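You operate a simulated robot arm through the tools that you are given. There is no shell and no other tool.

Carry out the task below with a simulated robot arm. There is one attempt and no reset: what you move stays moved.

TASK
Change the pin in the clamped block for the blue one, loosen the vice and slide the stop home.
Fine: the old pin goes first into the free opening of the short pin holder, the new one fully into the block; the block stays on the bed; the stop ends at 0 mm.

Only the result counts: the job must be done as asked and must still hold three seconds after the hand-in. Knocking over, shifting, dropping, spilling or breaking anything else fails it.

THE ROBOT
A 7-joint arm with a two-finger parallel gripper, fixed in place. Base frame: the origin is at the foot of the arm, x ahead of it, y to its left, z up; the work surface is at about z = 868. Lengths are in mm, angles in degrees, forces in N, time in s.
Its first joint turns from -149.0 to 149.0 degrees. Payload 3.5 kg.
Tool frame: the origin (TCP) lies between the finger pads and is the grasp point; the fingertips stand 23 mm ahead of it; z points along the fingers, y is the line along which they close. Largest opening 94 mm; finger width 38, thickness 10; the body of the gripper, 54 by 96 mm, starts 39 mm behind the TCP.
Orientation is that of the tool frame in the base frame, as a unit quaternion [x, y, z, w]. With the fingers straight down and closing along the base's y, the tool's x points along the base's -x, its y along +y and its z along -z.

THE INTERFACE
- The arm moves only by the tool play_rows. Its argument "series" is a list of rows, each a list of 3 entries, a list of its own where there are three numbers: the shift along the tool's x, y, z in mm, then the turn, a rotation vector about the tool's x, y, z in degrees, then the gripper command, from -1 (shut) to 1 (fully open), values between in proportion. In form: [[[dx, dy, dz], [rx, ry, rz], grip], ...]. A call has 1 to 20 rows; each row shifts and turns the commanded pose from where the row before left it, along the tool's axes as they then stand. Each row takes 0.2 s and may step no farther than 50 mm and 8.6 degrees from the row before; otherwise, or with a gripper value out of range, the whole call is refused. A pose out of reach is approached as far as the arm can. The call stops where the force on the tool passes 80 N (or 10 N more than at its start, if that is more) or the arm is blocked; 0.2 s more then pass. The fingers move at their own pace (about 153 mm/s each) and stop on an object; they squeeze with about 28 N. The grip force told is the motor's: it shows also when the fingers shut on nothing. Time passes only in rows, and 0.2 s behind the last, so rows that do not move let the fingers close. The reply holds the time, the measured pose of the TCP, the force on the tool along the base axes, the opening and the grip force, in the units named above and with some noise, with the torque about the TCP (base axes, N m) and any sound that the robot's microphone picked up.
- Cameras (640 x 400 px; columns grow to the right, rows downward): "scene" is fixed at [394.9, 489.5, 1636.9]; the picture's right is [0.27, -0.96, 0.00], its down [-0.75, -0.21, -0.63] and it looks along [0.61, 0.17, -0.78] (base axes); focal length 358 px, centre (320, 200). "wrist" rides on the gripper at [86, 16, -74] in the tool frame; the picture's right is [-0.18, 0.98, 0.00], its down [-0.58, -0.11, -0.81] and it looks along [-0.79, -0.15, 0.59] (tool axes); focal length 243 px, centre (320, 200). There is no depth. A picture from a camera that has moved, and an enlarged one, comes with that camera's place and axes in the base frame and with its lens. The place of the scene camera against the robot may be out by one fixed shift of up to 25 mm in any direction.
- grab_frame(camera): a new picture of that camera. The clock stands still meanwhile.
- zoom(camera, box): a new picture of the part [left, top, right, bottom] of that camera's present view, enlarged. The clock stands still meanwhile.
- close_job(): hands the job in; it is judged then, once.

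Places have to be worked out from the pictures, the camera data and where the tool is seen. Open the gripper and draw the arm clear of the work before you hand the job in, unless the task says otherwise.

The tools are called after "Request:" by a JSON object that holds its "op" and its "data". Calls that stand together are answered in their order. play_rows: Moves the arm, as the interface text tells. Its arguments: {"type":"object","properties":{"series":{"type":"array"}},"required":["series"]} The other tools are called the same way: grab_frame (camera) takes a picture; zoom (camera, box) takes an enlarged picture of a part of a camera's view; close_job () hands the job in.

At the start:

```text
clock: 0.0
eef_pos: [707.8, 837.8, 1247.8]
orientation: [0.0, 1.0, 0.001, 0.0]
wrist_force: [0.5, 0.2, -0.1]
ft_torque: [0.01, 0.01, -0.01]
finger_gap: 94.0
grasp_force: 0.1
```

scene: 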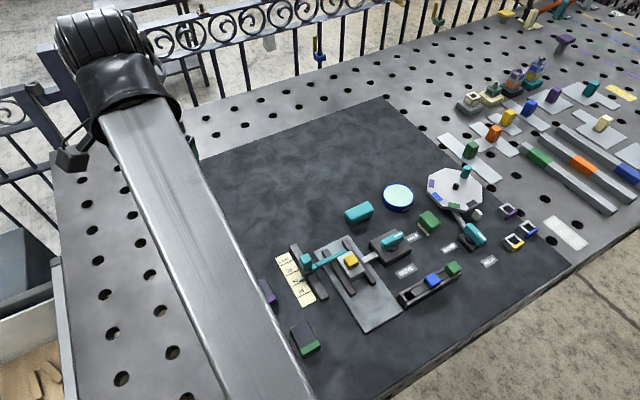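
wrist: 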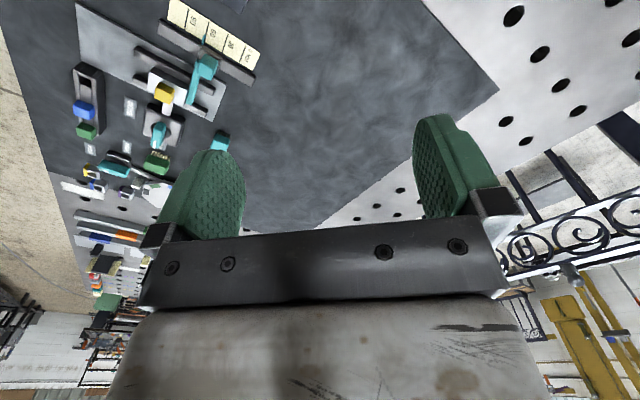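

I'll begin by looking at the work area closely with enlarged pictures of both cameras.

Request:
{"op": "zoom", "data": {"camera": "scene", "box": [260, 180, 420, 340]}}

Request:
{"op": "zoom", "data": {"camera": "scene", "box": [380, 160, 560, 310]}}

Request:
{"op": "zoom", "data": {"camera": "wrist", "box": [50, 0, 270, 200]}}

```text
2.50 times, centred on (340, 260) of scene
camera zoom: at [394.9, 489.5, 1636.9], right [0.27, -0.96, 0.0], down [-0.75, -0.21, -0.63], along [0.61, 0.17, -0.78], focal length 896 px, centre (270, 50)
```

zoom: 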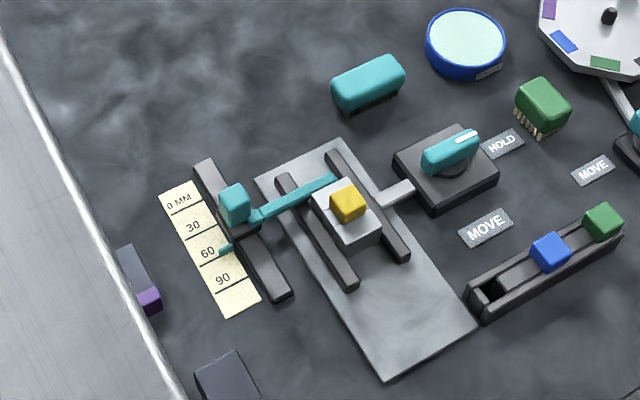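

```text
2.67 times, centred on (470, 235) of scene
camera zoom: at [394.9, 489.5, 1636.9], right [0.27, -0.96, 0.0], down [-0.75, -0.21, -0.63], along [0.61, 0.17, -0.78], focal length 956 px, centre (-80, 107)
```

zoom: 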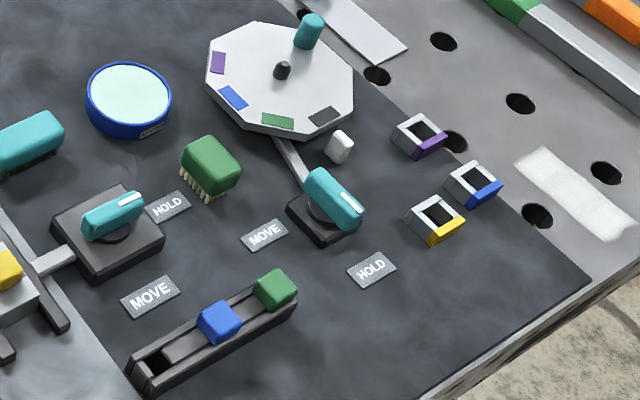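

```text
2.00 times, centred on (160, 100) of wrist
camera zoom: at [620.7, 856.4, 1322.1], right [0.18, 0.98, 0.0], down [0.58, -0.11, 0.81], along [0.79, -0.15, -0.59], focal length 485 px, centre (640, 400)
```

zoom: 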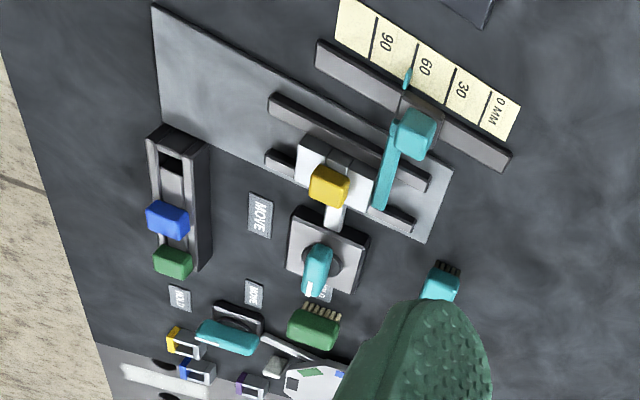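

The block with the yellow pin seems to be near (805, 538), the stop rail runs diagonally to its left, and the short holder with blue and green pins lies to the right. I'll move the hand at safe height toward the work area for a better wrist view.

Request:
{"op": "play_rows", "data": {"series": [[[10, -45, 0], [0, 0, 0], 1], [[10, -45, 0], [0, 0, 0], 1], [[10, -45, 0], [0, 0, 0], 1], [[10, -45, 0], [0, 0, 0], 1], [[10, -45, 0], [0, 0, 0], 1], [[10, -45, 0], [0, 0, 0], 1], [[10, -20, 10], [0, 0, 0], 1]]}}

Request:
{"op": "grab_frame", "data": {"camera": "wrist"}}

Request:
{"op": "grab_frame", "data": {"camera": "scene"}}

```text
clock: 1.6
eef_pos: [654.7, 562.2, 1190.9]
orientation: [0.0, 1.0, 0.005, 0.006]
wrist_force: [0.9, -0.7, -0.2]
ft_torque: [0.02, -0.02, -0.03]
finger_gap: 93.9
grasp_force: 0.1
out of reach, approached as far as the arm can: row 3, 4, 5, 6, 7
```

```text
taken
camera wrist: at [567.2, 579.6, 1264.9], right [0.18, 0.98, 0.01], down [0.57, -0.12, 0.81], along [0.8, -0.14, -0.58], focal length 243 px, centre (320, 200)
```

wrist: 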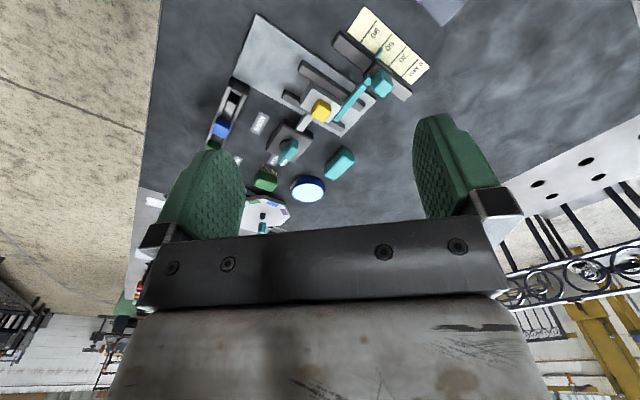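

```text
taken
```

scene: 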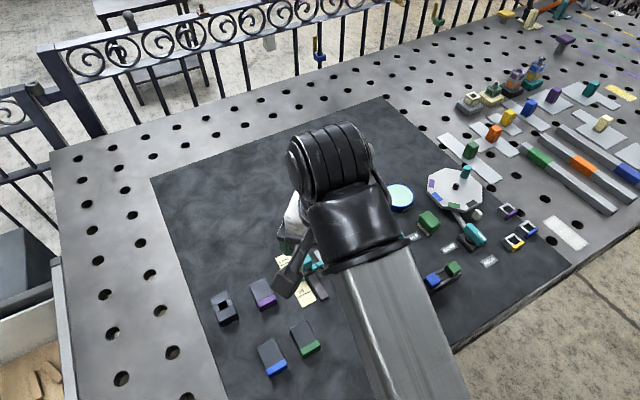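

The hand came to about (655, 562, 1191). I'll enlarge the wrist view of the vice, stop and holder to measure the places.

Request:
{"op": "zoom", "data": {"camera": "wrist", "box": [190, 0, 450, 165]}}

Request:
{"op": "zoom", "data": {"camera": "wrist", "box": [280, 50, 440, 150]}}

Request:
{"op": "zoom", "data": {"camera": "wrist", "box": [190, 70, 350, 170]}}

```text
2.42 times, centred on (320, 82) of wrist
camera zoom: at [567.2, 579.6, 1264.9], right [0.18, 0.98, 0.01], down [0.57, -0.12, 0.81], along [0.8, -0.14, -0.58], focal length 588 px, centre (320, 485)
```

zoom: 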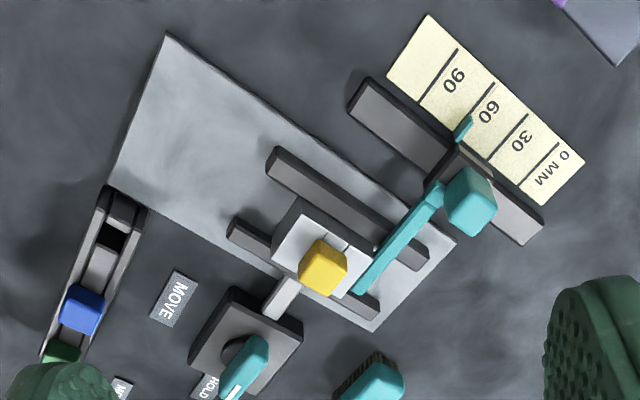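

```text
4.00 times, centred on (360, 100) of wrist
camera zoom: at [567.2, 579.6, 1264.9], right [0.18, 0.98, 0.01], down [0.57, -0.12, 0.81], along [0.8, -0.14, -0.58], focal length 970 px, centre (160, 600)
```

zoom: 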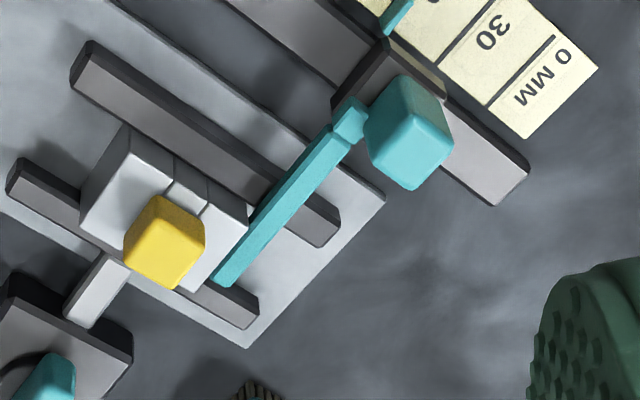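

```text
4.00 times, centred on (270, 120) of wrist
camera zoom: at [567.2, 579.6, 1264.9], right [0.18, 0.98, 0.01], down [0.57, -0.12, 0.81], along [0.8, -0.14, -0.58], focal length 970 px, centre (520, 520)
```

zoom: 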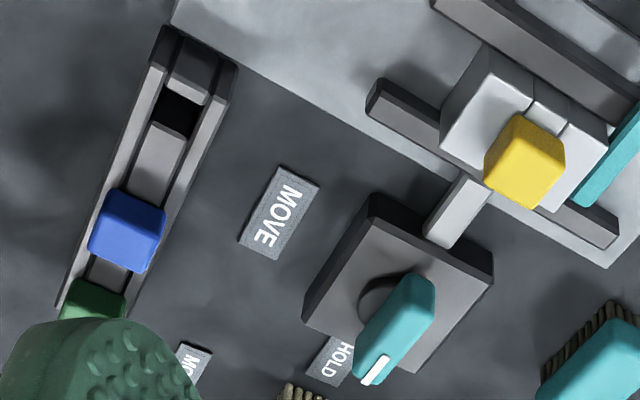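

The triangulated places: yellow head about (804, 541, 910), blue head about (807, 362, 907), free opening about (767, 403, 893), vice lever about (881, 466, 912), stop handle about (778, 642, 905), all turned about 45°. I'll turn the tool to fit and go lower for a closer look.

Request:
{"op": "play_rows", "data": {"series": [[[0, 0, 15], [0, 0, 7.87], 1], [[0, 0, 15], [0, 0, 7.87], 1], [[0, 0, 15], [0, 0, 7.87], 1], [[0, 0, 15], [0, 0, 7.87], 1], [[0, 0, 15], [0, 0, 7.87], 1], [[0, 0, 15], [0, 0, 7.87], 1], [[0, 0, 0], [0, 0, 0], 1]]}}

```text
clock: 3.2
eef_pos: [654.8, 564.1, 1101.0]
orientation: [0.401, 0.916, 0.0, 0.0]
wrist_force: [0.1, -0.5, -0.7]
ft_torque: [0.0, -0.02, 0.0]
finger_gap: 94.0
grasp_force: 0.1
```

The turn was clean and the hand is at (655, 564, 1101). Next I move toward a viewing pose beside the block.

Request:
{"op": "play_rows", "data": {"series": [[[-16.5, 18.8, 13], [0, 0, 0], 1], [[-16.5, 18.8, 13], [0, 0, 0], 1], [[-16.5, 18.8, 13], [0, 0, 0], 1], [[-16.5, 18.8, 13], [0, 0, 0], 1], [[-16.5, 18.8, 13], [0, 0, 0], 1], [[0, 0, 0], [0, 0, 0], 1]]}}

Request:
{"op": "grab_frame", "data": {"camera": "wrist"}}

Request:
{"op": "grab_frame", "data": {"camera": "scene"}}

```text
clock: 4.6
eef_pos: [780.5, 566.2, 1036.1]
orientation: [0.401, 0.916, -0.001, 0.0]
wrist_force: [-1.7, 0.2, 0.3]
ft_torque: [-0.01, 0.0, 0.0]
finger_gap: 94.0
grasp_force: 0.0
```

```text
taken
camera wrist: at [732.9, 641.9, 1111.5], right [0.85, 0.53, 0.0], down [0.31, -0.5, 0.81], along [0.43, -0.68, -0.59], focal length 243 px, centre (320, 200)
```

wrist: 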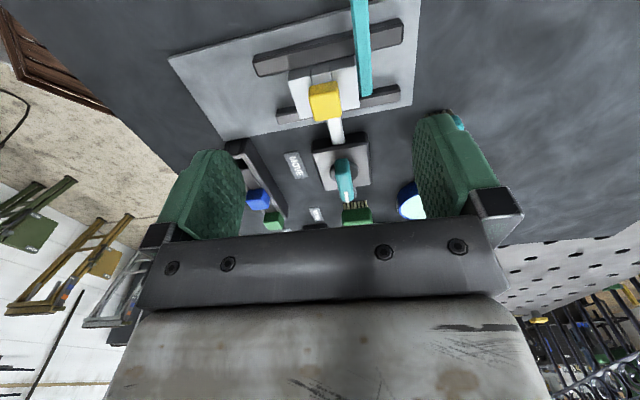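

```text
taken
```

scene: 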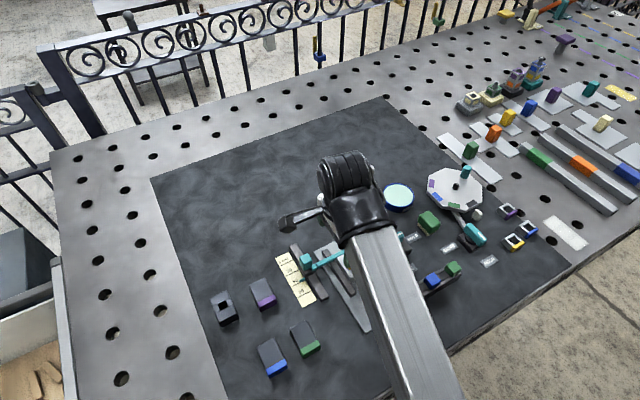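

The wrist camera now looks along the clamp direction over the block. I'll enlarge it.

Request:
{"op": "zoom", "data": {"camera": "wrist", "box": [240, 0, 432, 120]}}

Request:
{"op": "zoom", "data": {"camera": "wrist", "box": [290, 70, 370, 120]}}

Request:
{"op": "zoom", "data": {"camera": "wrist", "box": [220, 120, 412, 240]}}

```text
3.33 times, centred on (336, 60) of wrist
camera zoom: at [732.9, 641.9, 1111.5], right [0.85, 0.53, 0.0], down [0.31, -0.5, 0.81], along [0.43, -0.68, -0.59], focal length 809 px, centre (267, 667)
```

zoom: 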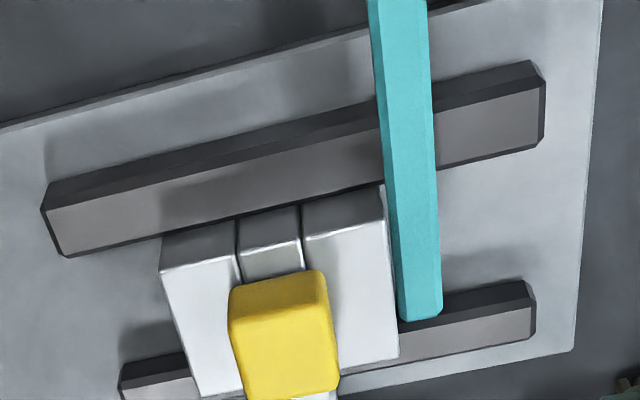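

```text
8.00 times, centred on (330, 95) of wrist
camera zoom: at [732.9, 641.9, 1111.5], right [0.85, 0.53, 0.0], down [0.31, -0.5, 0.81], along [0.43, -0.68, -0.59], focal length 1941 px, centre (240, 1040)
```

zoom: 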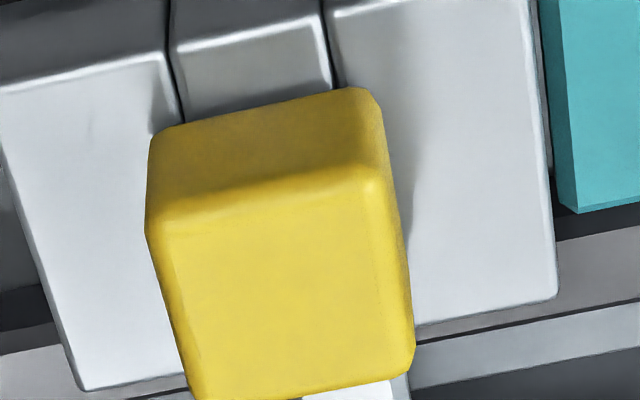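

```text
3.33 times, centred on (316, 180) of wrist
camera zoom: at [732.9, 641.9, 1111.5], right [0.85, 0.53, 0.0], down [0.31, -0.5, 0.81], along [0.43, -0.68, -0.59], focal length 809 px, centre (333, 267)
```

zoom: 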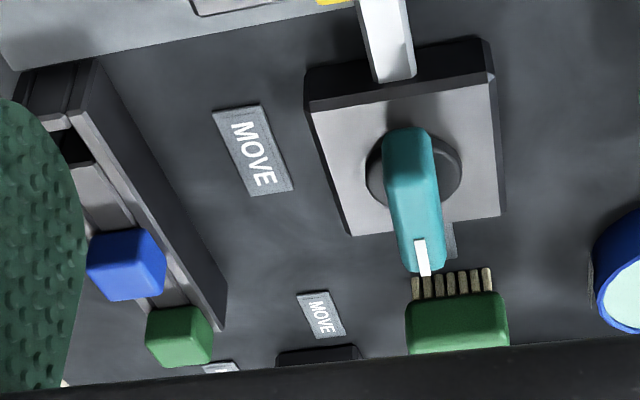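

The block top and pin head are clear: the head is about 25 mm square, roughly 19 mm high, standing on the block, with edges along the jaws. I'll move above the pin at a safe height to triangulate it.

Request:
{"op": "play_rows", "data": {"series": [[[-11.2, -0.1, 17], [0, 0, 0], 1], [[-11.2, -0.1, 17], [0, 0, 0], 1], [[-11.2, -0.1, 17], [0, 0, 0], 1], [[0, 0, 0], [0, 0, 0], 1]]}}

Request:
{"op": "grab_frame", "data": {"camera": "wrist"}}

Request:
{"op": "zoom", "data": {"camera": "wrist", "box": [240, 60, 400, 160]}}

```text
clock: 5.6
eef_pos: [802.5, 541.7, 986.4]
orientation: [0.4, 0.916, 0.0, 0.0]
wrist_force: [-0.3, 0.9, -0.5]
ft_torque: [-0.02, 0.01, -0.01]
finger_gap: 93.9
grasp_force: 0.0
```

```text
taken
camera wrist: at [755.2, 616.8, 1060.2], right [0.85, 0.53, 0.0], down [0.31, -0.5, 0.81], along [0.43, -0.68, -0.59], focal length 243 px, centre (320, 200)
```

wrist: 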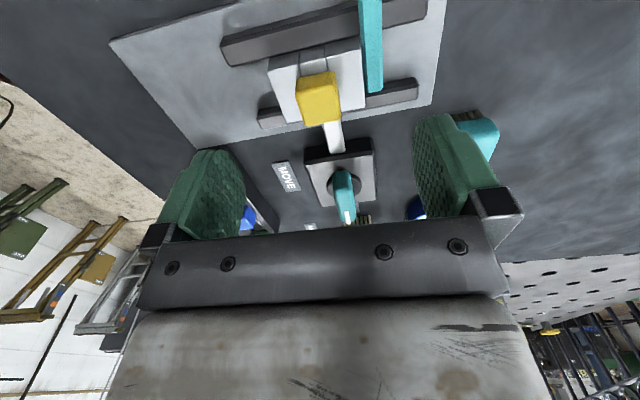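

```text
4.00 times, centred on (320, 110) of wrist
camera zoom: at [755.2, 616.8, 1060.2], right [0.85, 0.53, 0.0], down [0.31, -0.5, 0.81], along [0.43, -0.68, -0.59], focal length 970 px, centre (320, 560)
```

zoom: 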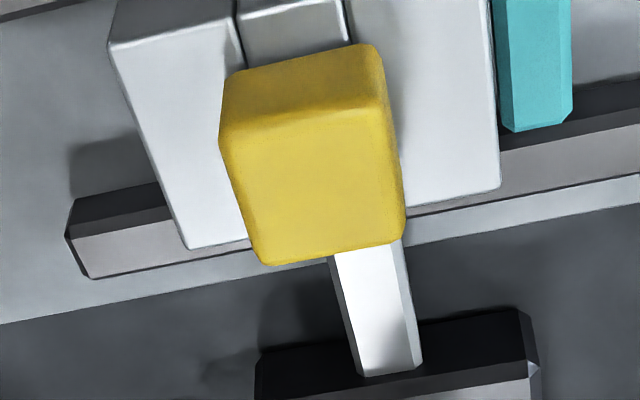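

That shift was nearly along the line of sight, so the height is poorly fixed. I'll shift sideways for a good baseline.

Request:
{"op": "play_rows", "data": {"series": [[[0, -35, 0], [0, 0, 0], 1], [[0, -35, 0], [0, 0, 0], 1], [[0, 0, 0], [0, 0, 0], 1]]}}

Request:
{"op": "zoom", "data": {"camera": "wrist", "box": [320, 40, 480, 140]}}

Request:
{"op": "grab_frame", "data": {"camera": "wrist"}}

```text
clock: 6.4
eef_pos: [749.3, 494.9, 985.6]
orientation: [0.401, 0.916, 0.0, 0.0]
wrist_force: [-0.6, 0.1, 0.5]
ft_torque: [0.01, 0.01, 0.01]
finger_gap: 94.2
grasp_force: 0.2
```

```text
4.00 times, centred on (400, 90) of wrist
camera zoom: at [702.8, 570.2, 1060.9], right [0.85, 0.53, 0.0], down [0.31, -0.5, 0.81], along [0.43, -0.68, -0.59], focal length 970 px, centre (0, 640)
```

zoom: 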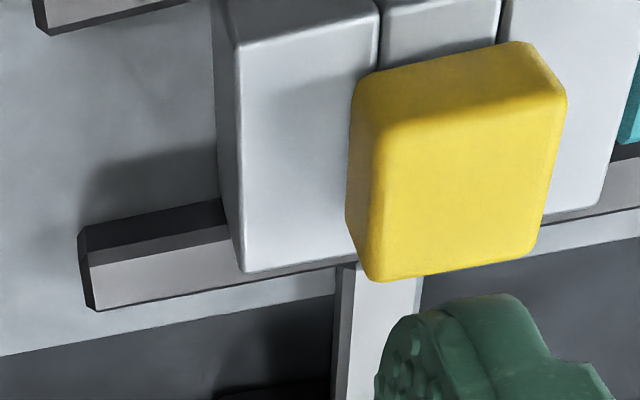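

```text
taken
camera wrist: at [702.8, 570.2, 1060.9], right [0.85, 0.53, 0.0], down [0.31, -0.5, 0.81], along [0.43, -0.68, -0.59], focal length 243 px, centre (320, 200)
```

wrist: 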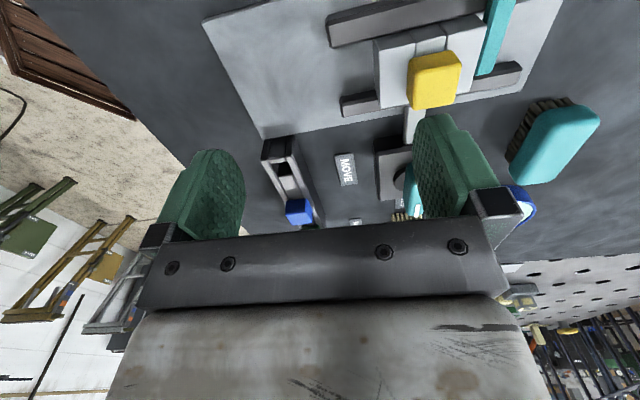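

Triangulation gives: head top at about z = 922, centre (803.4, 540.7), block top about 904, stop arm end below that at about 900, all at a 45° heading. I'll align the tool to 45°, centre above the pin and look again.

Request:
{"op": "play_rows", "data": {"series": [[[0, 0, 0], [0, 0, -2.3], 1], [[-3, 35.3, 0], [0, 0, 0], 1], [[-2.9, 35.3, 0], [0, 0, 0], 1], [[0, 0, 15], [0, 0, 0], 1], [[0, 0, 0], [0, 0, 0], 1]]}}

Request:
{"op": "grab_frame", "data": {"camera": "wrist"}}

Request:
{"op": "zoom", "data": {"camera": "wrist", "box": [200, 40, 440, 190]}}

```text
clock: 7.6
eef_pos: [804.4, 540.6, 970.8]
orientation: [0.382, 0.924, 0.0, 0.0]
wrist_force: [0.9, -0.2, -0.5]
ft_torque: [-0.01, -0.03, 0.0]
finger_gap: 94.0
grasp_force: 0.1
```

```text
taken
camera wrist: at [755.1, 614.1, 1045.6], right [0.82, 0.57, 0.0], down [0.33, -0.49, 0.81], along [0.46, -0.66, -0.59], focal length 243 px, centre (320, 200)
```

wrist: 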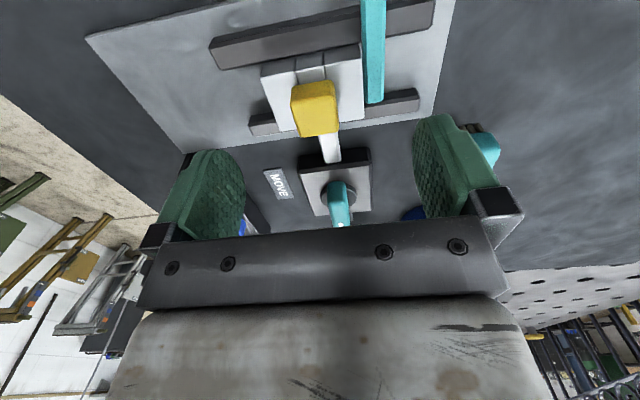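

```text
2.67 times, centred on (320, 115) of wrist
camera zoom: at [755.1, 614.1, 1045.6], right [0.82, 0.57, 0.0], down [0.33, -0.49, 0.81], along [0.46, -0.66, -0.59], focal length 647 px, centre (320, 427)
```

zoom: 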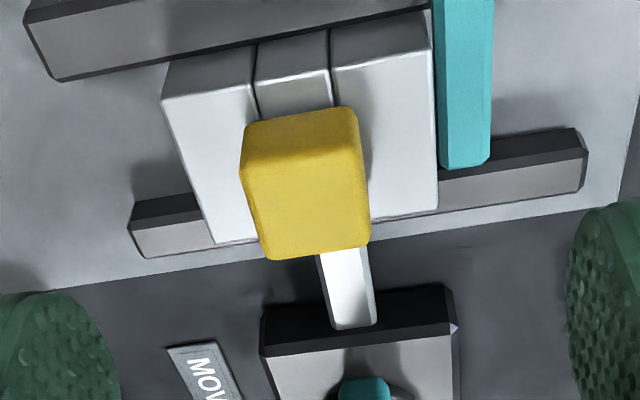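

The head is centred between the fingers within about 0.5 mm along the closing line and aligned. I'll narrow the opening and descend to TCP z ≈ 936, then check the clearance.

Request:
{"op": "play_rows", "data": {"series": [[[1.5, 0, 8], [0, 0, 0], 0.15], [[0, 0, 9], [0, 0, 0], 0.15], [[0, 0, 9], [0, 0, 0], 0.15], [[0, 0, 9], [0, 0, 0], 0.15], [[0, 0, 0], [0, 0, 0], 0.15]]}}

Request:
{"op": "grab_frame", "data": {"camera": "wrist"}}

Request:
{"op": "zoom", "data": {"camera": "wrist", "box": [220, 100, 420, 225]}}

```text
clock: 8.8
eef_pos: [803.5, 541.8, 935.9]
orientation: [0.382, 0.924, 0.0, 0.0]
wrist_force: [0.2, -0.3, 0.7]
ft_torque: [0.01, 0.0, -0.02]
finger_gap: 54.0
grasp_force: 0.1
```

```text
taken
camera wrist: at [753.7, 614.8, 1010.6], right [0.82, 0.57, 0.0], down [0.33, -0.49, 0.81], along [0.46, -0.66, -0.59], focal length 243 px, centre (320, 200)
```

wrist: 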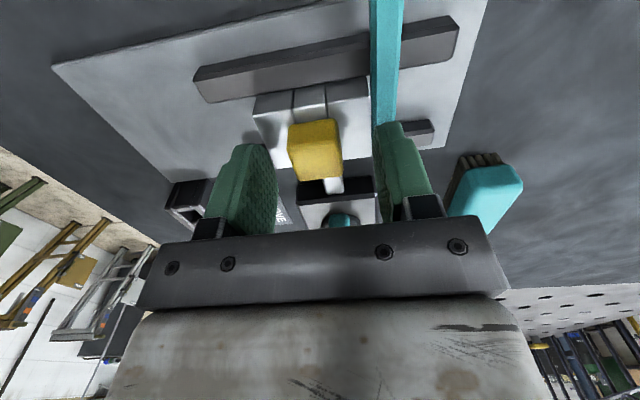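

```text
3.20 times, centred on (320, 162) of wrist
camera zoom: at [753.7, 614.8, 1010.6], right [0.82, 0.57, 0.0], down [0.33, -0.49, 0.81], along [0.46, -0.66, -0.59], focal length 776 px, centre (320, 320)
```

zoom: 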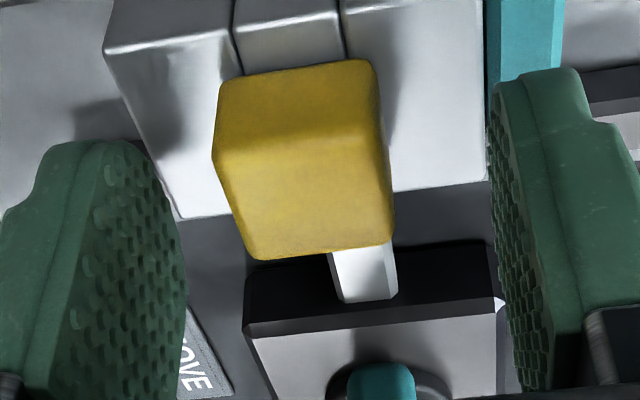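

Head centre reads (802.2, 541.7), about 1 mm off along the closing line. I'll correct this, go to TCP z ≈ 929.5 (tips about 906, above the block top) and close.

Request:
{"op": "play_rows", "data": {"series": [[[0, -0.8, 3.2], [0, 0, 0], 0.15], [[0, 0, 3.2], [0, 0, 0], 0.15], [[0, 0, 0], [0, 0, 0], 0.15]]}}

Request:
{"op": "zoom", "data": {"camera": "wrist", "box": [220, 100, 420, 225]}}

```text
clock: 9.6
eef_pos: [803.3, 540.3, 929.7]
orientation: [0.381, 0.924, 0.0, 0.0]
wrist_force: [0.2, 0.5, -0.5]
ft_torque: [0.01, 0.02, 0.01]
finger_gap: 54.0
grasp_force: 0.1
```

```text
3.20 times, centred on (320, 162) of wrist
camera zoom: at [753.3, 614.2, 1004.2], right [0.82, 0.57, 0.0], down [0.33, -0.49, 0.81], along [0.46, -0.66, -0.59], focal length 776 px, centre (320, 320)
```

zoom: 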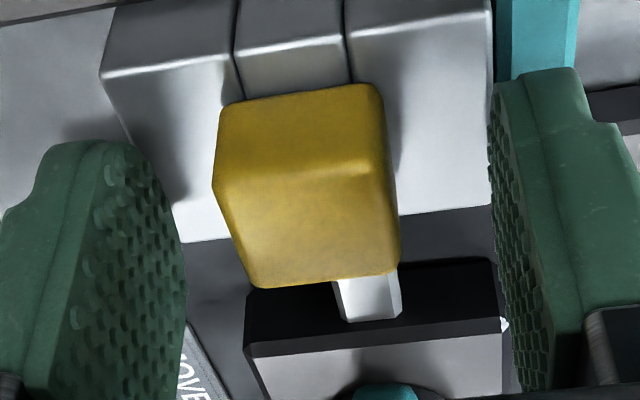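

No contact and a good clearance. Now I close on the yellow head and read the force.

Request:
{"op": "play_rows", "data": {"series": [[[0, 0, 0], [0, 0, 0], -0.3], [[0, 0, 0], [0, 0, 0], -0.6], [[0, 0, 0], [0, 0, 0], -1], [[0, 0, 0], [0, 0, 0], -1]]}}

Request:
{"op": "zoom", "data": {"camera": "wrist", "box": [220, 100, 420, 225]}}

```text
clock: 10.6
eef_pos: [803.8, 540.6, 929.4]
orientation: [0.382, 0.924, 0.0, 0.0]
wrist_force: [0.3, -0.6, 1.9]
ft_torque: [0.05, -0.04, 0.0]
finger_gap: 25.5
grasp_force: 28.1
```

```text
3.20 times, centred on (320, 162) of wrist
camera zoom: at [753.3, 614.2, 1004.5], right [0.82, 0.57, 0.0], down [0.33, -0.49, 0.81], along [0.46, -0.66, -0.59], focal length 776 px, centre (320, 320)
```

zoom: 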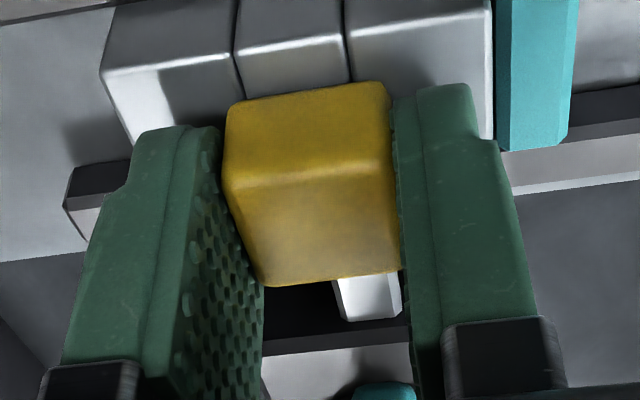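

Gripped: gap 25.5 mm, almost no side force. I pull straight up in small steps.

Request:
{"op": "play_rows", "data": {"series": [[[0, 0, -3], [0, 0, 0], -1], [[0, 0, -4], [0, 0, 0], -1], [[0, 0, -5], [0, 0, 0], -1], [[0, 0, -5], [0, 0, 0], -1], [[0, 0, 0], [0, 0, 0], -1]]}}

Request:
{"op": "zoom", "data": {"camera": "wrist", "box": [220, 60, 420, 225]}}

```text
clock: 11.8
eef_pos: [803.1, 539.7, 947.3]
orientation: [0.381, 0.924, 0.0, 0.0]
wrist_force: [0.7, -0.2, -1.6]
ft_torque: [0.0, -0.01, 0.01]
finger_gap: 25.4
grasp_force: 28.5
```

```text
2.42 times, centred on (320, 142) of wrist
camera zoom: at [753.4, 614.3, 1021.2], right [0.82, 0.57, 0.0], down [0.33, -0.49, 0.81], along [0.46, -0.67, -0.59], focal length 588 px, centre (320, 339)
```

zoom: 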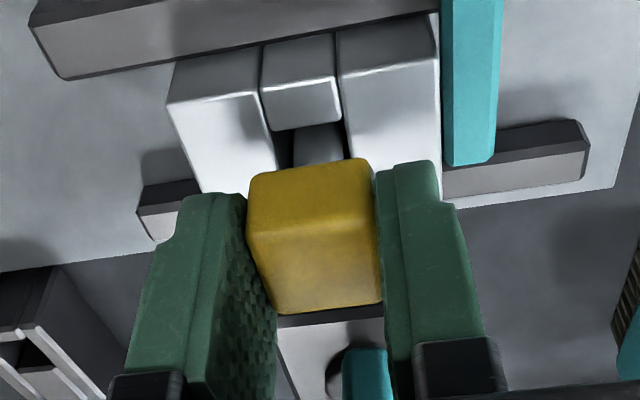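

The pin is coming out freely and the block stays. I keep lifting and check the stem.

Request:
{"op": "play_rows", "data": {"series": [[[0, 0, -8], [0, 0, 0], -1], [[0, 0, -8], [0, 0, 0], -1], [[0, 0, -10], [0, 0, 0], -1], [[0, 0, -12], [0, 0, 0], -1], [[0, 0, -12], [0, 0, 0], -1], [[0, 0, 0], [0, 0, 0], -1]]}}

Request:
{"op": "zoom", "data": {"camera": "wrist", "box": [200, 0, 460, 225]}}

Request:
{"op": "zoom", "data": {"camera": "scene", "box": [280, 180, 420, 300]}}

```text
clock: 13.2
eef_pos: [804.5, 541.7, 995.6]
orientation: [0.381, 0.924, 0.0, 0.0]
wrist_force: [0.0, 0.6, -0.7]
ft_torque: [-0.02, 0.0, 0.02]
finger_gap: 25.5
grasp_force: 27.6
```

```text
1.78 times, centred on (330, 112) of wrist
camera zoom: at [753.7, 615.0, 1071.2], right [0.82, 0.57, 0.0], down [0.33, -0.49, 0.81], along [0.46, -0.66, -0.59], focal length 431 px, centre (302, 356)
```

zoom: 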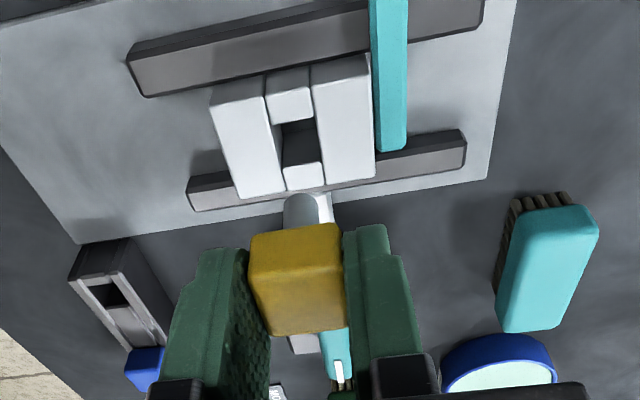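

```text
3.33 times, centred on (350, 240) of scene
camera zoom: at [394.9, 489.5, 1636.9], right [0.27, -0.96, 0.0], down [-0.75, -0.21, -0.63], along [0.61, 0.17, -0.78], focal length 1195 px, centre (220, 67)
```

zoom: 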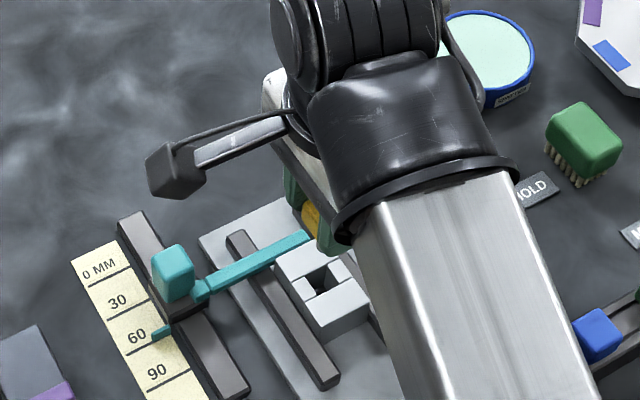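

The pin is fully out, with a round stem about 28 mm long; the block hole is a square opening. I'll take an enlarged look at the short holder from here, then shift toward it.

Request:
{"op": "zoom", "data": {"camera": "wrist", "box": [230, 120, 310, 220]}}

Request:
{"op": "play_rows", "data": {"series": [[[15, -40, 0], [0, 0, 0], -1], [[0, -45, 0], [0, 0, 0], -1], [[0, 0, 0], [0, 0, 0], -1]]}}

Request:
{"op": "grab_frame", "data": {"camera": "wrist"}}

Request:
{"op": "zoom", "data": {"camera": "wrist", "box": [240, 60, 400, 220]}}

```text
4.00 times, centred on (270, 170) of wrist
camera zoom: at [753.7, 615.0, 1071.2], right [0.82, 0.57, 0.0], down [0.33, -0.49, 0.81], along [0.46, -0.66, -0.59], focal length 970 px, centre (520, 320)
```

zoom: 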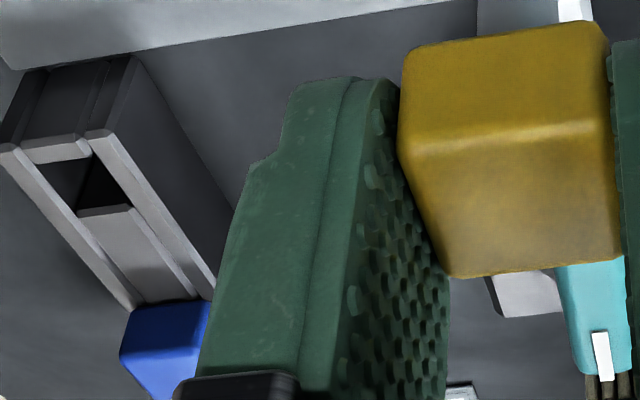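

```text
clock: 14.0
eef_pos: [733.0, 489.7, 996.7]
orientation: [0.382, 0.924, 0.0, 0.0]
wrist_force: [0.1, -0.1, -0.3]
ft_torque: [-0.01, 0.01, 0.02]
finger_gap: 25.3
grasp_force: 28.4
```

```text
taken
camera wrist: at [682.5, 564.8, 1071.4], right [0.82, 0.57, 0.0], down [0.33, -0.49, 0.81], along [0.46, -0.66, -0.59], focal length 243 px, centre (320, 200)
```

wrist: 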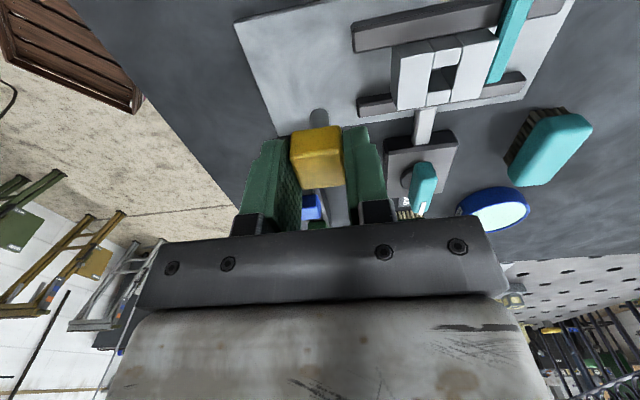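

```text
2.50 times, centred on (320, 140) of wrist
camera zoom: at [682.5, 564.8, 1071.4], right [0.82, 0.57, 0.0], down [0.33, -0.49, 0.81], along [0.46, -0.66, -0.59], focal length 606 px, centre (320, 350)
```

zoom: 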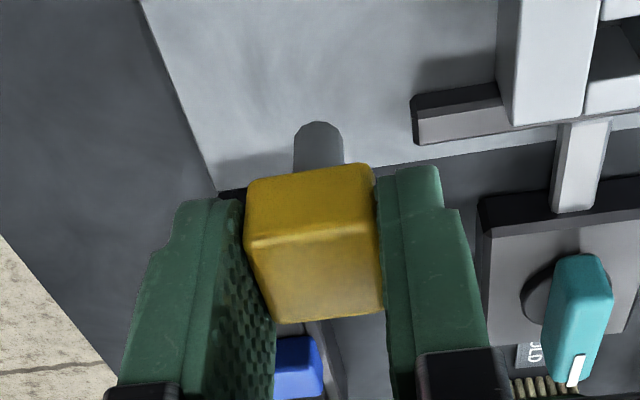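

The round stem end is well visible in the grip (about 12 mm thick). I'll move to the right of the holder so the free opening isn't hidden behind the hand.

Request:
{"op": "play_rows", "data": {"series": [[[-17, -32.5, 0], [0, 0, 0], -1], [[-17, -32.5, 0], [0, 0, 0], -1], [[-16.5, -32.4, 0], [0, 0, 0], -1], [[0, 0, 0], [0, 0, 0], -1]]}}

Request:
{"op": "grab_frame", "data": {"camera": "wrist"}}

Request:
{"op": "zoom", "data": {"camera": "wrist", "box": [360, 50, 520, 150]}}

```text
clock: 15.0
eef_pos: [699.7, 385.6, 995.9]
orientation: [0.382, 0.924, 0.001, 0.0]
wrist_force: [-0.7, -0.7, -1.1]
ft_torque: [-0.01, -0.06, -0.02]
finger_gap: 25.5
grasp_force: 28.3
```

```text
taken
camera wrist: at [650.0, 459.8, 1070.9], right [0.82, 0.57, 0.0], down [0.33, -0.49, 0.81], along [0.46, -0.66, -0.59], focal length 243 px, centre (320, 200)
```

wrist: 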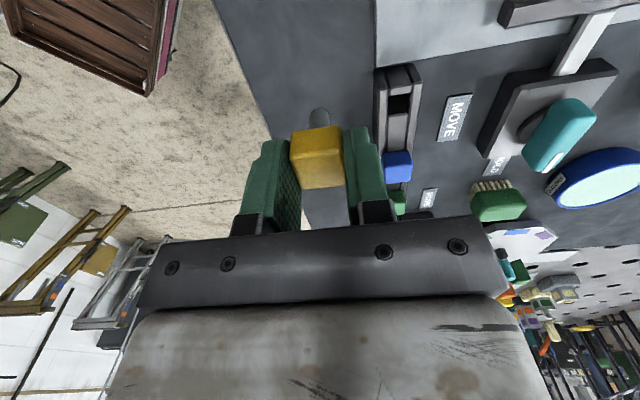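

```text
4.00 times, centred on (440, 100) of wrist
camera zoom: at [650.0, 459.8, 1070.9], right [0.82, 0.57, 0.0], down [0.33, -0.49, 0.81], along [0.46, -0.66, -0.59], focal length 970 px, centre (-160, 600)
```

zoom: 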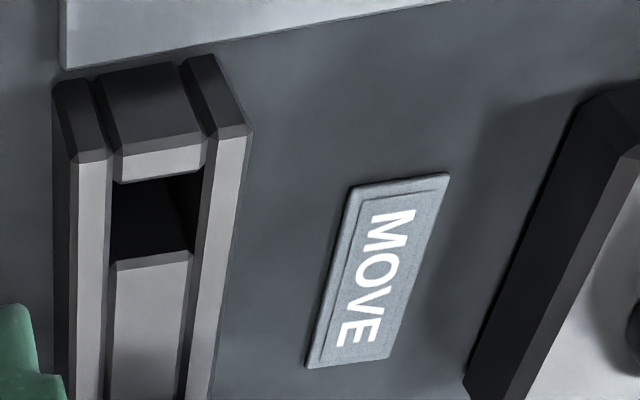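

Triangulating with two views puts the free opening at (763.9, 404.6), rim z ≈ 897, about 17–18 mm wide. I carry the yellow pin above it.

Request:
{"op": "play_rows", "data": {"series": [[[-16.5, 29.4, 0], [0, 0, 0], -1], [[-16.5, 29.4, 0], [0, 0, 0], -1], [[0, 0, 10], [0, 0, 0], -1], [[0, 0, 13], [0, 0, 0], -1], [[0, 0, 0], [0, 0, 0], -1]]}}

Request:
{"op": "grab_frame", "data": {"camera": "wrist"}}

Request:
{"op": "zoom", "data": {"camera": "wrist", "box": [240, 40, 400, 200]}}

Request:
{"op": "zoom", "data": {"camera": "scene", "box": [350, 200, 490, 320]}}

```text
clock: 16.2
eef_pos: [764.9, 406.0, 972.4]
orientation: [0.382, 0.924, -0.001, 0.0]
wrist_force: [-0.4, -0.1, -1.1]
ft_torque: [-0.01, 0.03, -0.04]
finger_gap: 25.7
grasp_force: 27.7
```

```text
taken
camera wrist: at [714.9, 478.8, 1047.3], right [0.82, 0.57, 0.0], down [0.33, -0.49, 0.81], along [0.46, -0.66, -0.59], focal length 243 px, centre (320, 200)
```

wrist: 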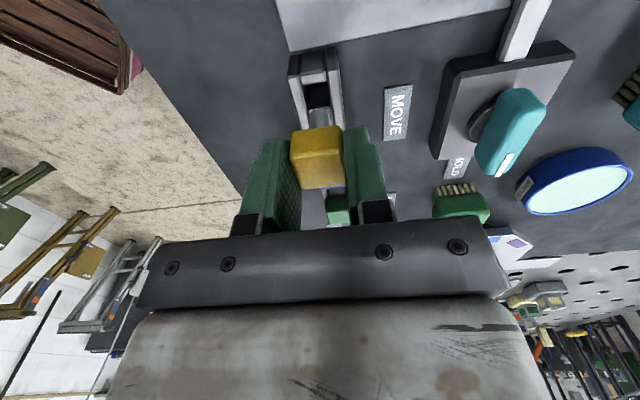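

```text
2.50 times, centred on (320, 120) of wrist
camera zoom: at [714.9, 478.8, 1047.3], right [0.82, 0.57, 0.0], down [0.33, -0.49, 0.81], along [0.46, -0.66, -0.59], focal length 606 px, centre (320, 400)
```

zoom: 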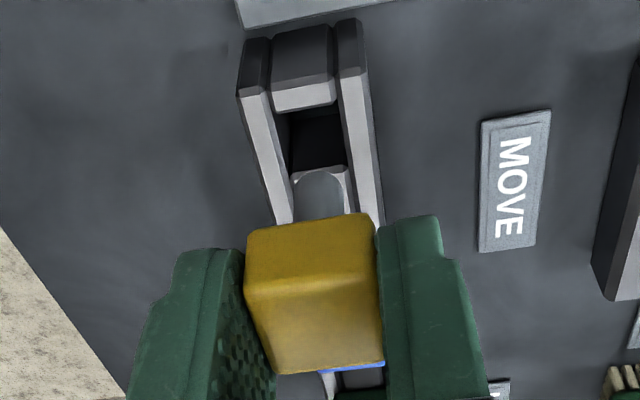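

```text
3.33 times, centred on (420, 260) of scene
camera zoom: at [394.9, 489.5, 1636.9], right [0.27, -0.96, 0.0], down [-0.75, -0.21, -0.63], along [0.61, 0.17, -0.78], focal length 1195 px, centre (-13, 0)
```

zoom: 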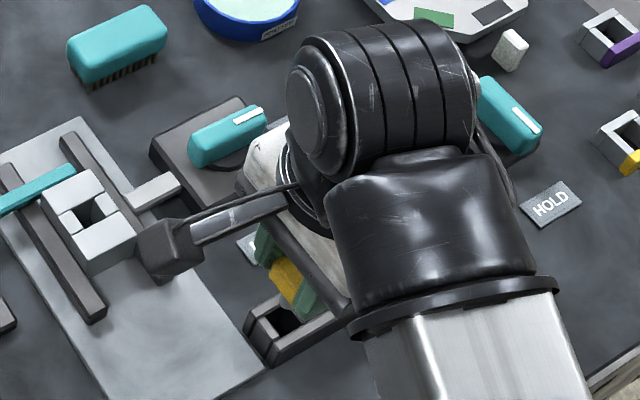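

The hole reads about 1.3 mm off in each tool direction from the stem; I correct this and lower until the stem is just inside the opening, then read the force.

Request:
{"op": "play_rows", "data": {"series": [[[-1.2, -1.3, 5], [0, 0, 0], -1], [[0, 0, 7], [0, 0, 0], -1], [[0, 0, 7], [0, 0, 0], -1], [[0, 0, 5], [0, 0, 0], -1], [[0, 0, 0], [0, 0, 0], -1]]}}

Request:
{"op": "zoom", "data": {"camera": "wrist", "box": [240, 40, 400, 200]}}

```text
clock: 17.4
eef_pos: [763.8, 403.8, 949.3]
orientation: [0.382, 0.924, 0.0, 0.001]
wrist_force: [0.2, 0.2, -2.9]
ft_torque: [0.01, 0.02, -0.02]
finger_gap: 25.5
grasp_force: 28.2
```

```text
2.50 times, centred on (320, 120) of wrist
camera zoom: at [714.5, 477.1, 1024.0], right [0.82, 0.57, 0.0], down [0.33, -0.49, 0.81], along [0.46, -0.66, -0.59], focal length 606 px, centre (320, 400)
```

zoom: 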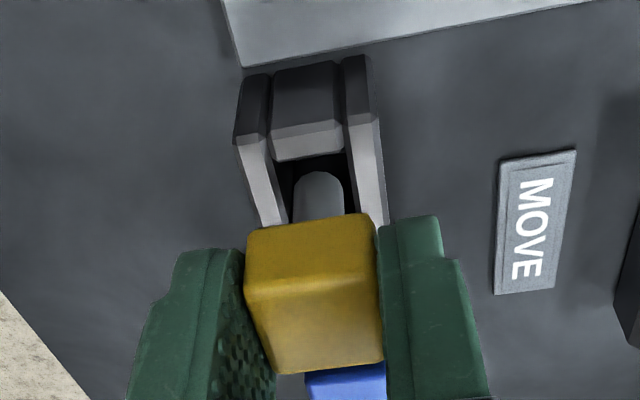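

Stem tip is at the rim and centred in the opening. I lower further in small steps.

Request:
{"op": "play_rows", "data": {"series": [[[0, -0.4, 4], [0, 0, 0], -1], [[0, 0, 4], [0, 0, 0], -1], [[0, 0, 4], [0, 0, 0], -1], [[0, 0, 0], [0, 0, 0], -1]]}}

Request:
{"op": "zoom", "data": {"camera": "wrist", "box": [240, 60, 400, 220]}}

```text
clock: 18.4
eef_pos: [764.5, 402.7, 937.0]
orientation: [0.382, 0.924, 0.0, 0.0]
wrist_force: [0.6, 0.2, -0.5]
ft_torque: [-0.01, 0.01, -0.04]
finger_gap: 25.6
grasp_force: 28.0
```

```text
2.50 times, centred on (320, 140) of wrist
camera zoom: at [714.0, 476.9, 1011.8], right [0.82, 0.57, 0.0], down [0.33, -0.49, 0.81], along [0.46, -0.66, -0.59], focal length 606 px, centre (320, 350)
```

zoom: 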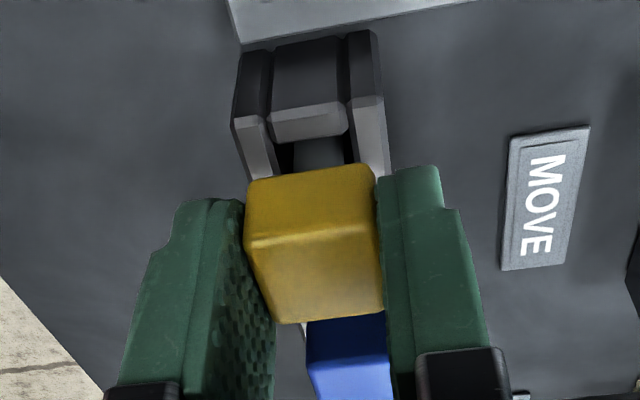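

The stem is well inside with no side load. I continue down toward seating.

Request:
{"op": "play_rows", "data": {"series": [[[0, 0, 4], [0, 0, 0], -1], [[0, 0, 4], [0, 0, 0], -1], [[0, 0, 2], [0, 0, 0], -1], [[0, 0, 0], [0, 0, 0], -1]]}}

Request:
{"op": "zoom", "data": {"camera": "wrist", "box": [240, 60, 400, 220]}}

```text
clock: 19.4
eef_pos: [763.7, 403.0, 927.8]
orientation: [0.382, 0.924, 0.0, 0.0]
wrist_force: [-0.2, 0.2, -0.5]
ft_torque: [0.02, -0.03, 0.0]
finger_gap: 25.3
grasp_force: 27.5
```

```text
2.50 times, centred on (320, 140) of wrist
camera zoom: at [714.2, 476.9, 1002.1], right [0.82, 0.57, 0.0], down [0.33, -0.49, 0.81], along [0.46, -0.66, -0.59], focal length 606 px, centre (320, 350)
```

zoom: 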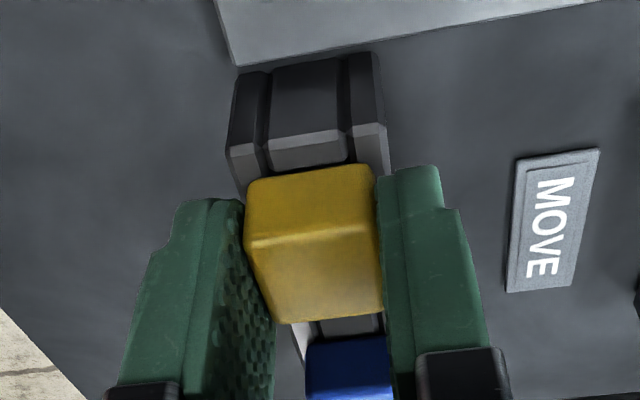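

Nearly seated and still no force. I take 1.5 mm steps, watching for contact.

Request:
{"op": "play_rows", "data": {"series": [[[0, 0, 1.5], [0, 0, 0], -1], [[0, 0, 1.5], [0, 0, 0], -1], [[0, 0, 0], [0, 0, 0], -1]]}}

```text
clock: 20.2
eef_pos: [764.4, 403.6, 925.0]
orientation: [0.381, 0.924, 0.0, 0.0]
wrist_force: [-1.0, 0.6, -1.5]
ft_torque: [-0.01, 0.0, -0.01]
finger_gap: 25.5
grasp_force: 27.5
```

No contact force yet at z = 925; I go on with 1 mm steps.

Request:
{"op": "play_rows", "data": {"series": [[[0, 0, 1], [0, 0, 0], -1], [[0, 0, 1], [0, 0, 0], -1], [[0, 0, 0], [0, 0, 0], -1]]}}

Request:
{"op": "zoom", "data": {"camera": "wrist", "box": [240, 60, 400, 220]}}

```text
clock: 21.0
eef_pos: [765.4, 402.9, 923.7]
orientation: [0.382, 0.924, 0.001, 0.0]
wrist_force: [-0.3, -0.2, 25.2]
ft_torque: [0.23, -0.16, 0.04]
finger_gap: 25.7
grasp_force: 28.2
```

```text
2.50 times, centred on (320, 140) of wrist
camera zoom: at [714.0, 476.6, 998.4], right [0.82, 0.57, 0.0], down [0.33, -0.49, 0.81], along [0.46, -0.66, -0.59], focal length 606 px, centre (320, 350)
```

zoom: 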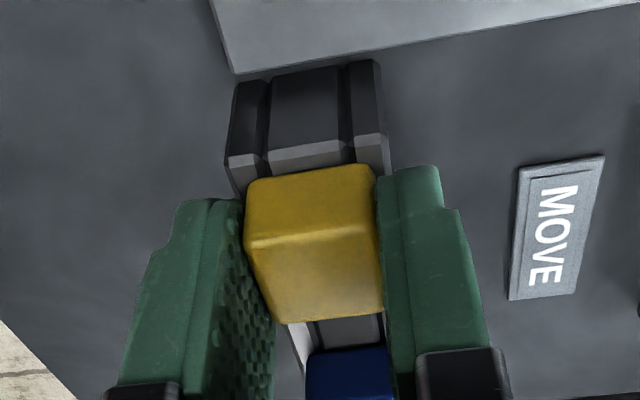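

Contact at z ≈ 923.7 with 25 N upward: the head is seated on the rim. I ease off slightly and open to release.

Request:
{"op": "play_rows", "data": {"series": [[[0, 0, -0.8], [0, 0, 0], -1], [[0, 0, 0], [0, 0, 0], -0.35], [[0, 0, 0], [0, 0, 0], -0.2], [[0, 0, 0], [0, 0, 0], -0.1], [[0, 0, 0], [0, 0, 0], -0.1]]}}

Request:
{"op": "zoom", "data": {"camera": "wrist", "box": [240, 60, 400, 220]}}

```text
clock: 22.2
eef_pos: [763.4, 403.5, 923.3]
orientation: [0.382, 0.924, 0.0, 0.0]
wrist_force: [-0.2, -0.6, -0.3]
ft_torque: [-0.01, -0.02, -0.02]
finger_gap: 42.4
grasp_force: 0.1
```

```text
2.50 times, centred on (320, 140) of wrist
camera zoom: at [714.1, 476.8, 998.0], right [0.82, 0.57, 0.0], down [0.33, -0.49, 0.81], along [0.46, -0.66, -0.59], focal length 606 px, centre (320, 350)
```

zoom: 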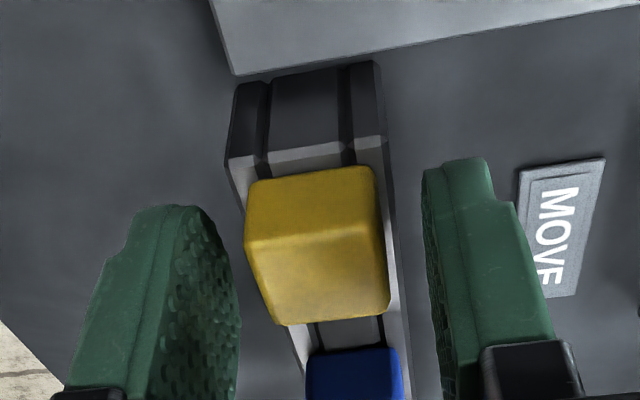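

The yellow pin sits flush in the holder. I rise straight up and measure the blue pin.

Request:
{"op": "play_rows", "data": {"series": [[[0, 0, -10], [0, 0, 0], -0.1], [[0, 0, -15], [0, 0, 0], -0.1], [[0, 0, -20], [0, 0, 0], -0.1], [[0, 0, -20], [0, 0, 0], 0.1], [[0, 0, 0], [0, 0, 0], 0.1]]}}

Request:
{"op": "grab_frame", "data": {"camera": "wrist"}}

Request:
{"op": "zoom", "data": {"camera": "wrist", "box": [250, 50, 410, 210]}}

```text
clock: 23.4
eef_pos: [764.6, 403.4, 987.8]
orientation: [0.382, 0.924, 0.0, 0.0]
wrist_force: [-0.6, 0.3, -0.1]
ft_torque: [-0.01, 0.01, -0.02]
finger_gap: 51.8
grasp_force: 0.1
```

```text
taken
camera wrist: at [713.9, 476.8, 1063.0], right [0.82, 0.57, 0.0], down [0.33, -0.49, 0.81], along [0.46, -0.67, -0.59], focal length 243 px, centre (320, 200)
```

wrist: 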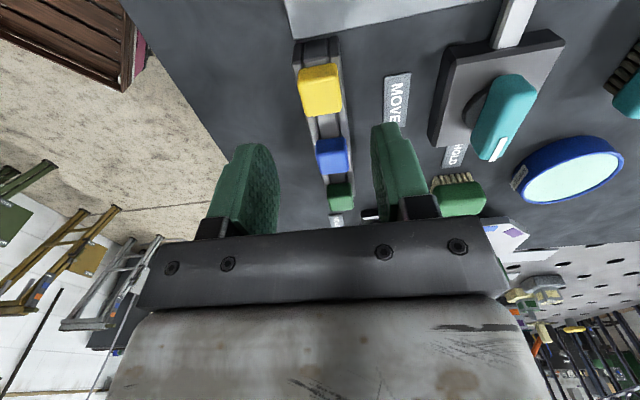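

```text
2.50 times, centred on (330, 130) of wrist
camera zoom: at [713.9, 476.8, 1063.0], right [0.82, 0.57, 0.0], down [0.33, -0.49, 0.81], along [0.46, -0.67, -0.59], focal length 606 px, centre (295, 375)
```

zoom: 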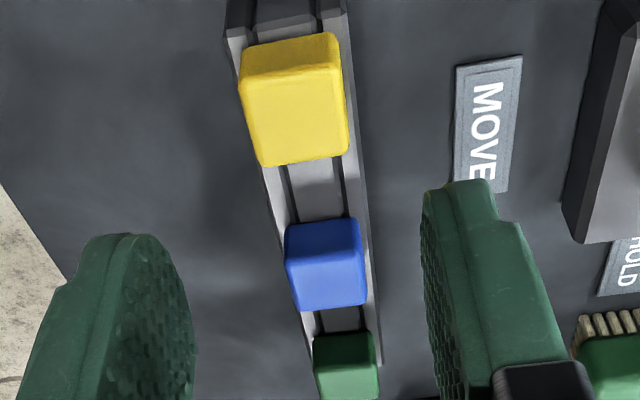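

Yellow is at (764, 405) and blue at (806, 363), head top about 916, with the holder at 45°. I move above the blue pin.

Request:
{"op": "play_rows", "data": {"series": [[[-29, 0.3, 0], [0, 0, 0], 0.15], [[-28.8, 0.3, 0], [0, 0, 0], 0.15], [[0, 0, 15], [0, 0, 0], 0.15], [[0, 0, 10], [0, 0, 0], 0.15], [[0, 0, 0], [0, 0, 0], 0.15]]}}

Request:
{"op": "grab_frame", "data": {"camera": "wrist"}}

Request:
{"op": "zoom", "data": {"camera": "wrist", "box": [240, 40, 400, 200]}}

```text
clock: 24.6
eef_pos: [805.4, 363.4, 962.8]
orientation: [0.382, 0.924, 0.0, 0.0]
wrist_force: [0.0, -0.2, 0.8]
ft_torque: [0.01, -0.01, 0.02]
finger_gap: 54.2
grasp_force: 0.0
```

```text
taken
camera wrist: at [755.2, 436.3, 1038.2], right [0.82, 0.57, 0.0], down [0.33, -0.49, 0.81], along [0.46, -0.66, -0.59], focal length 243 px, centre (320, 200)
```

wrist: 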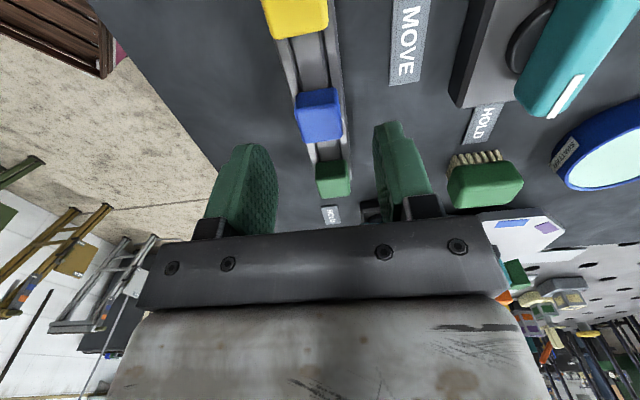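

```text
2.50 times, centred on (320, 120) of wrist
camera zoom: at [755.2, 436.3, 1038.2], right [0.82, 0.57, 0.0], down [0.33, -0.49, 0.81], along [0.46, -0.66, -0.59], focal length 606 px, centre (320, 400)
```

zoom: 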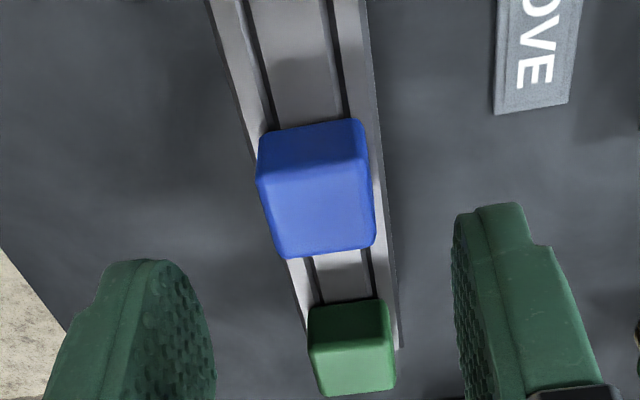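

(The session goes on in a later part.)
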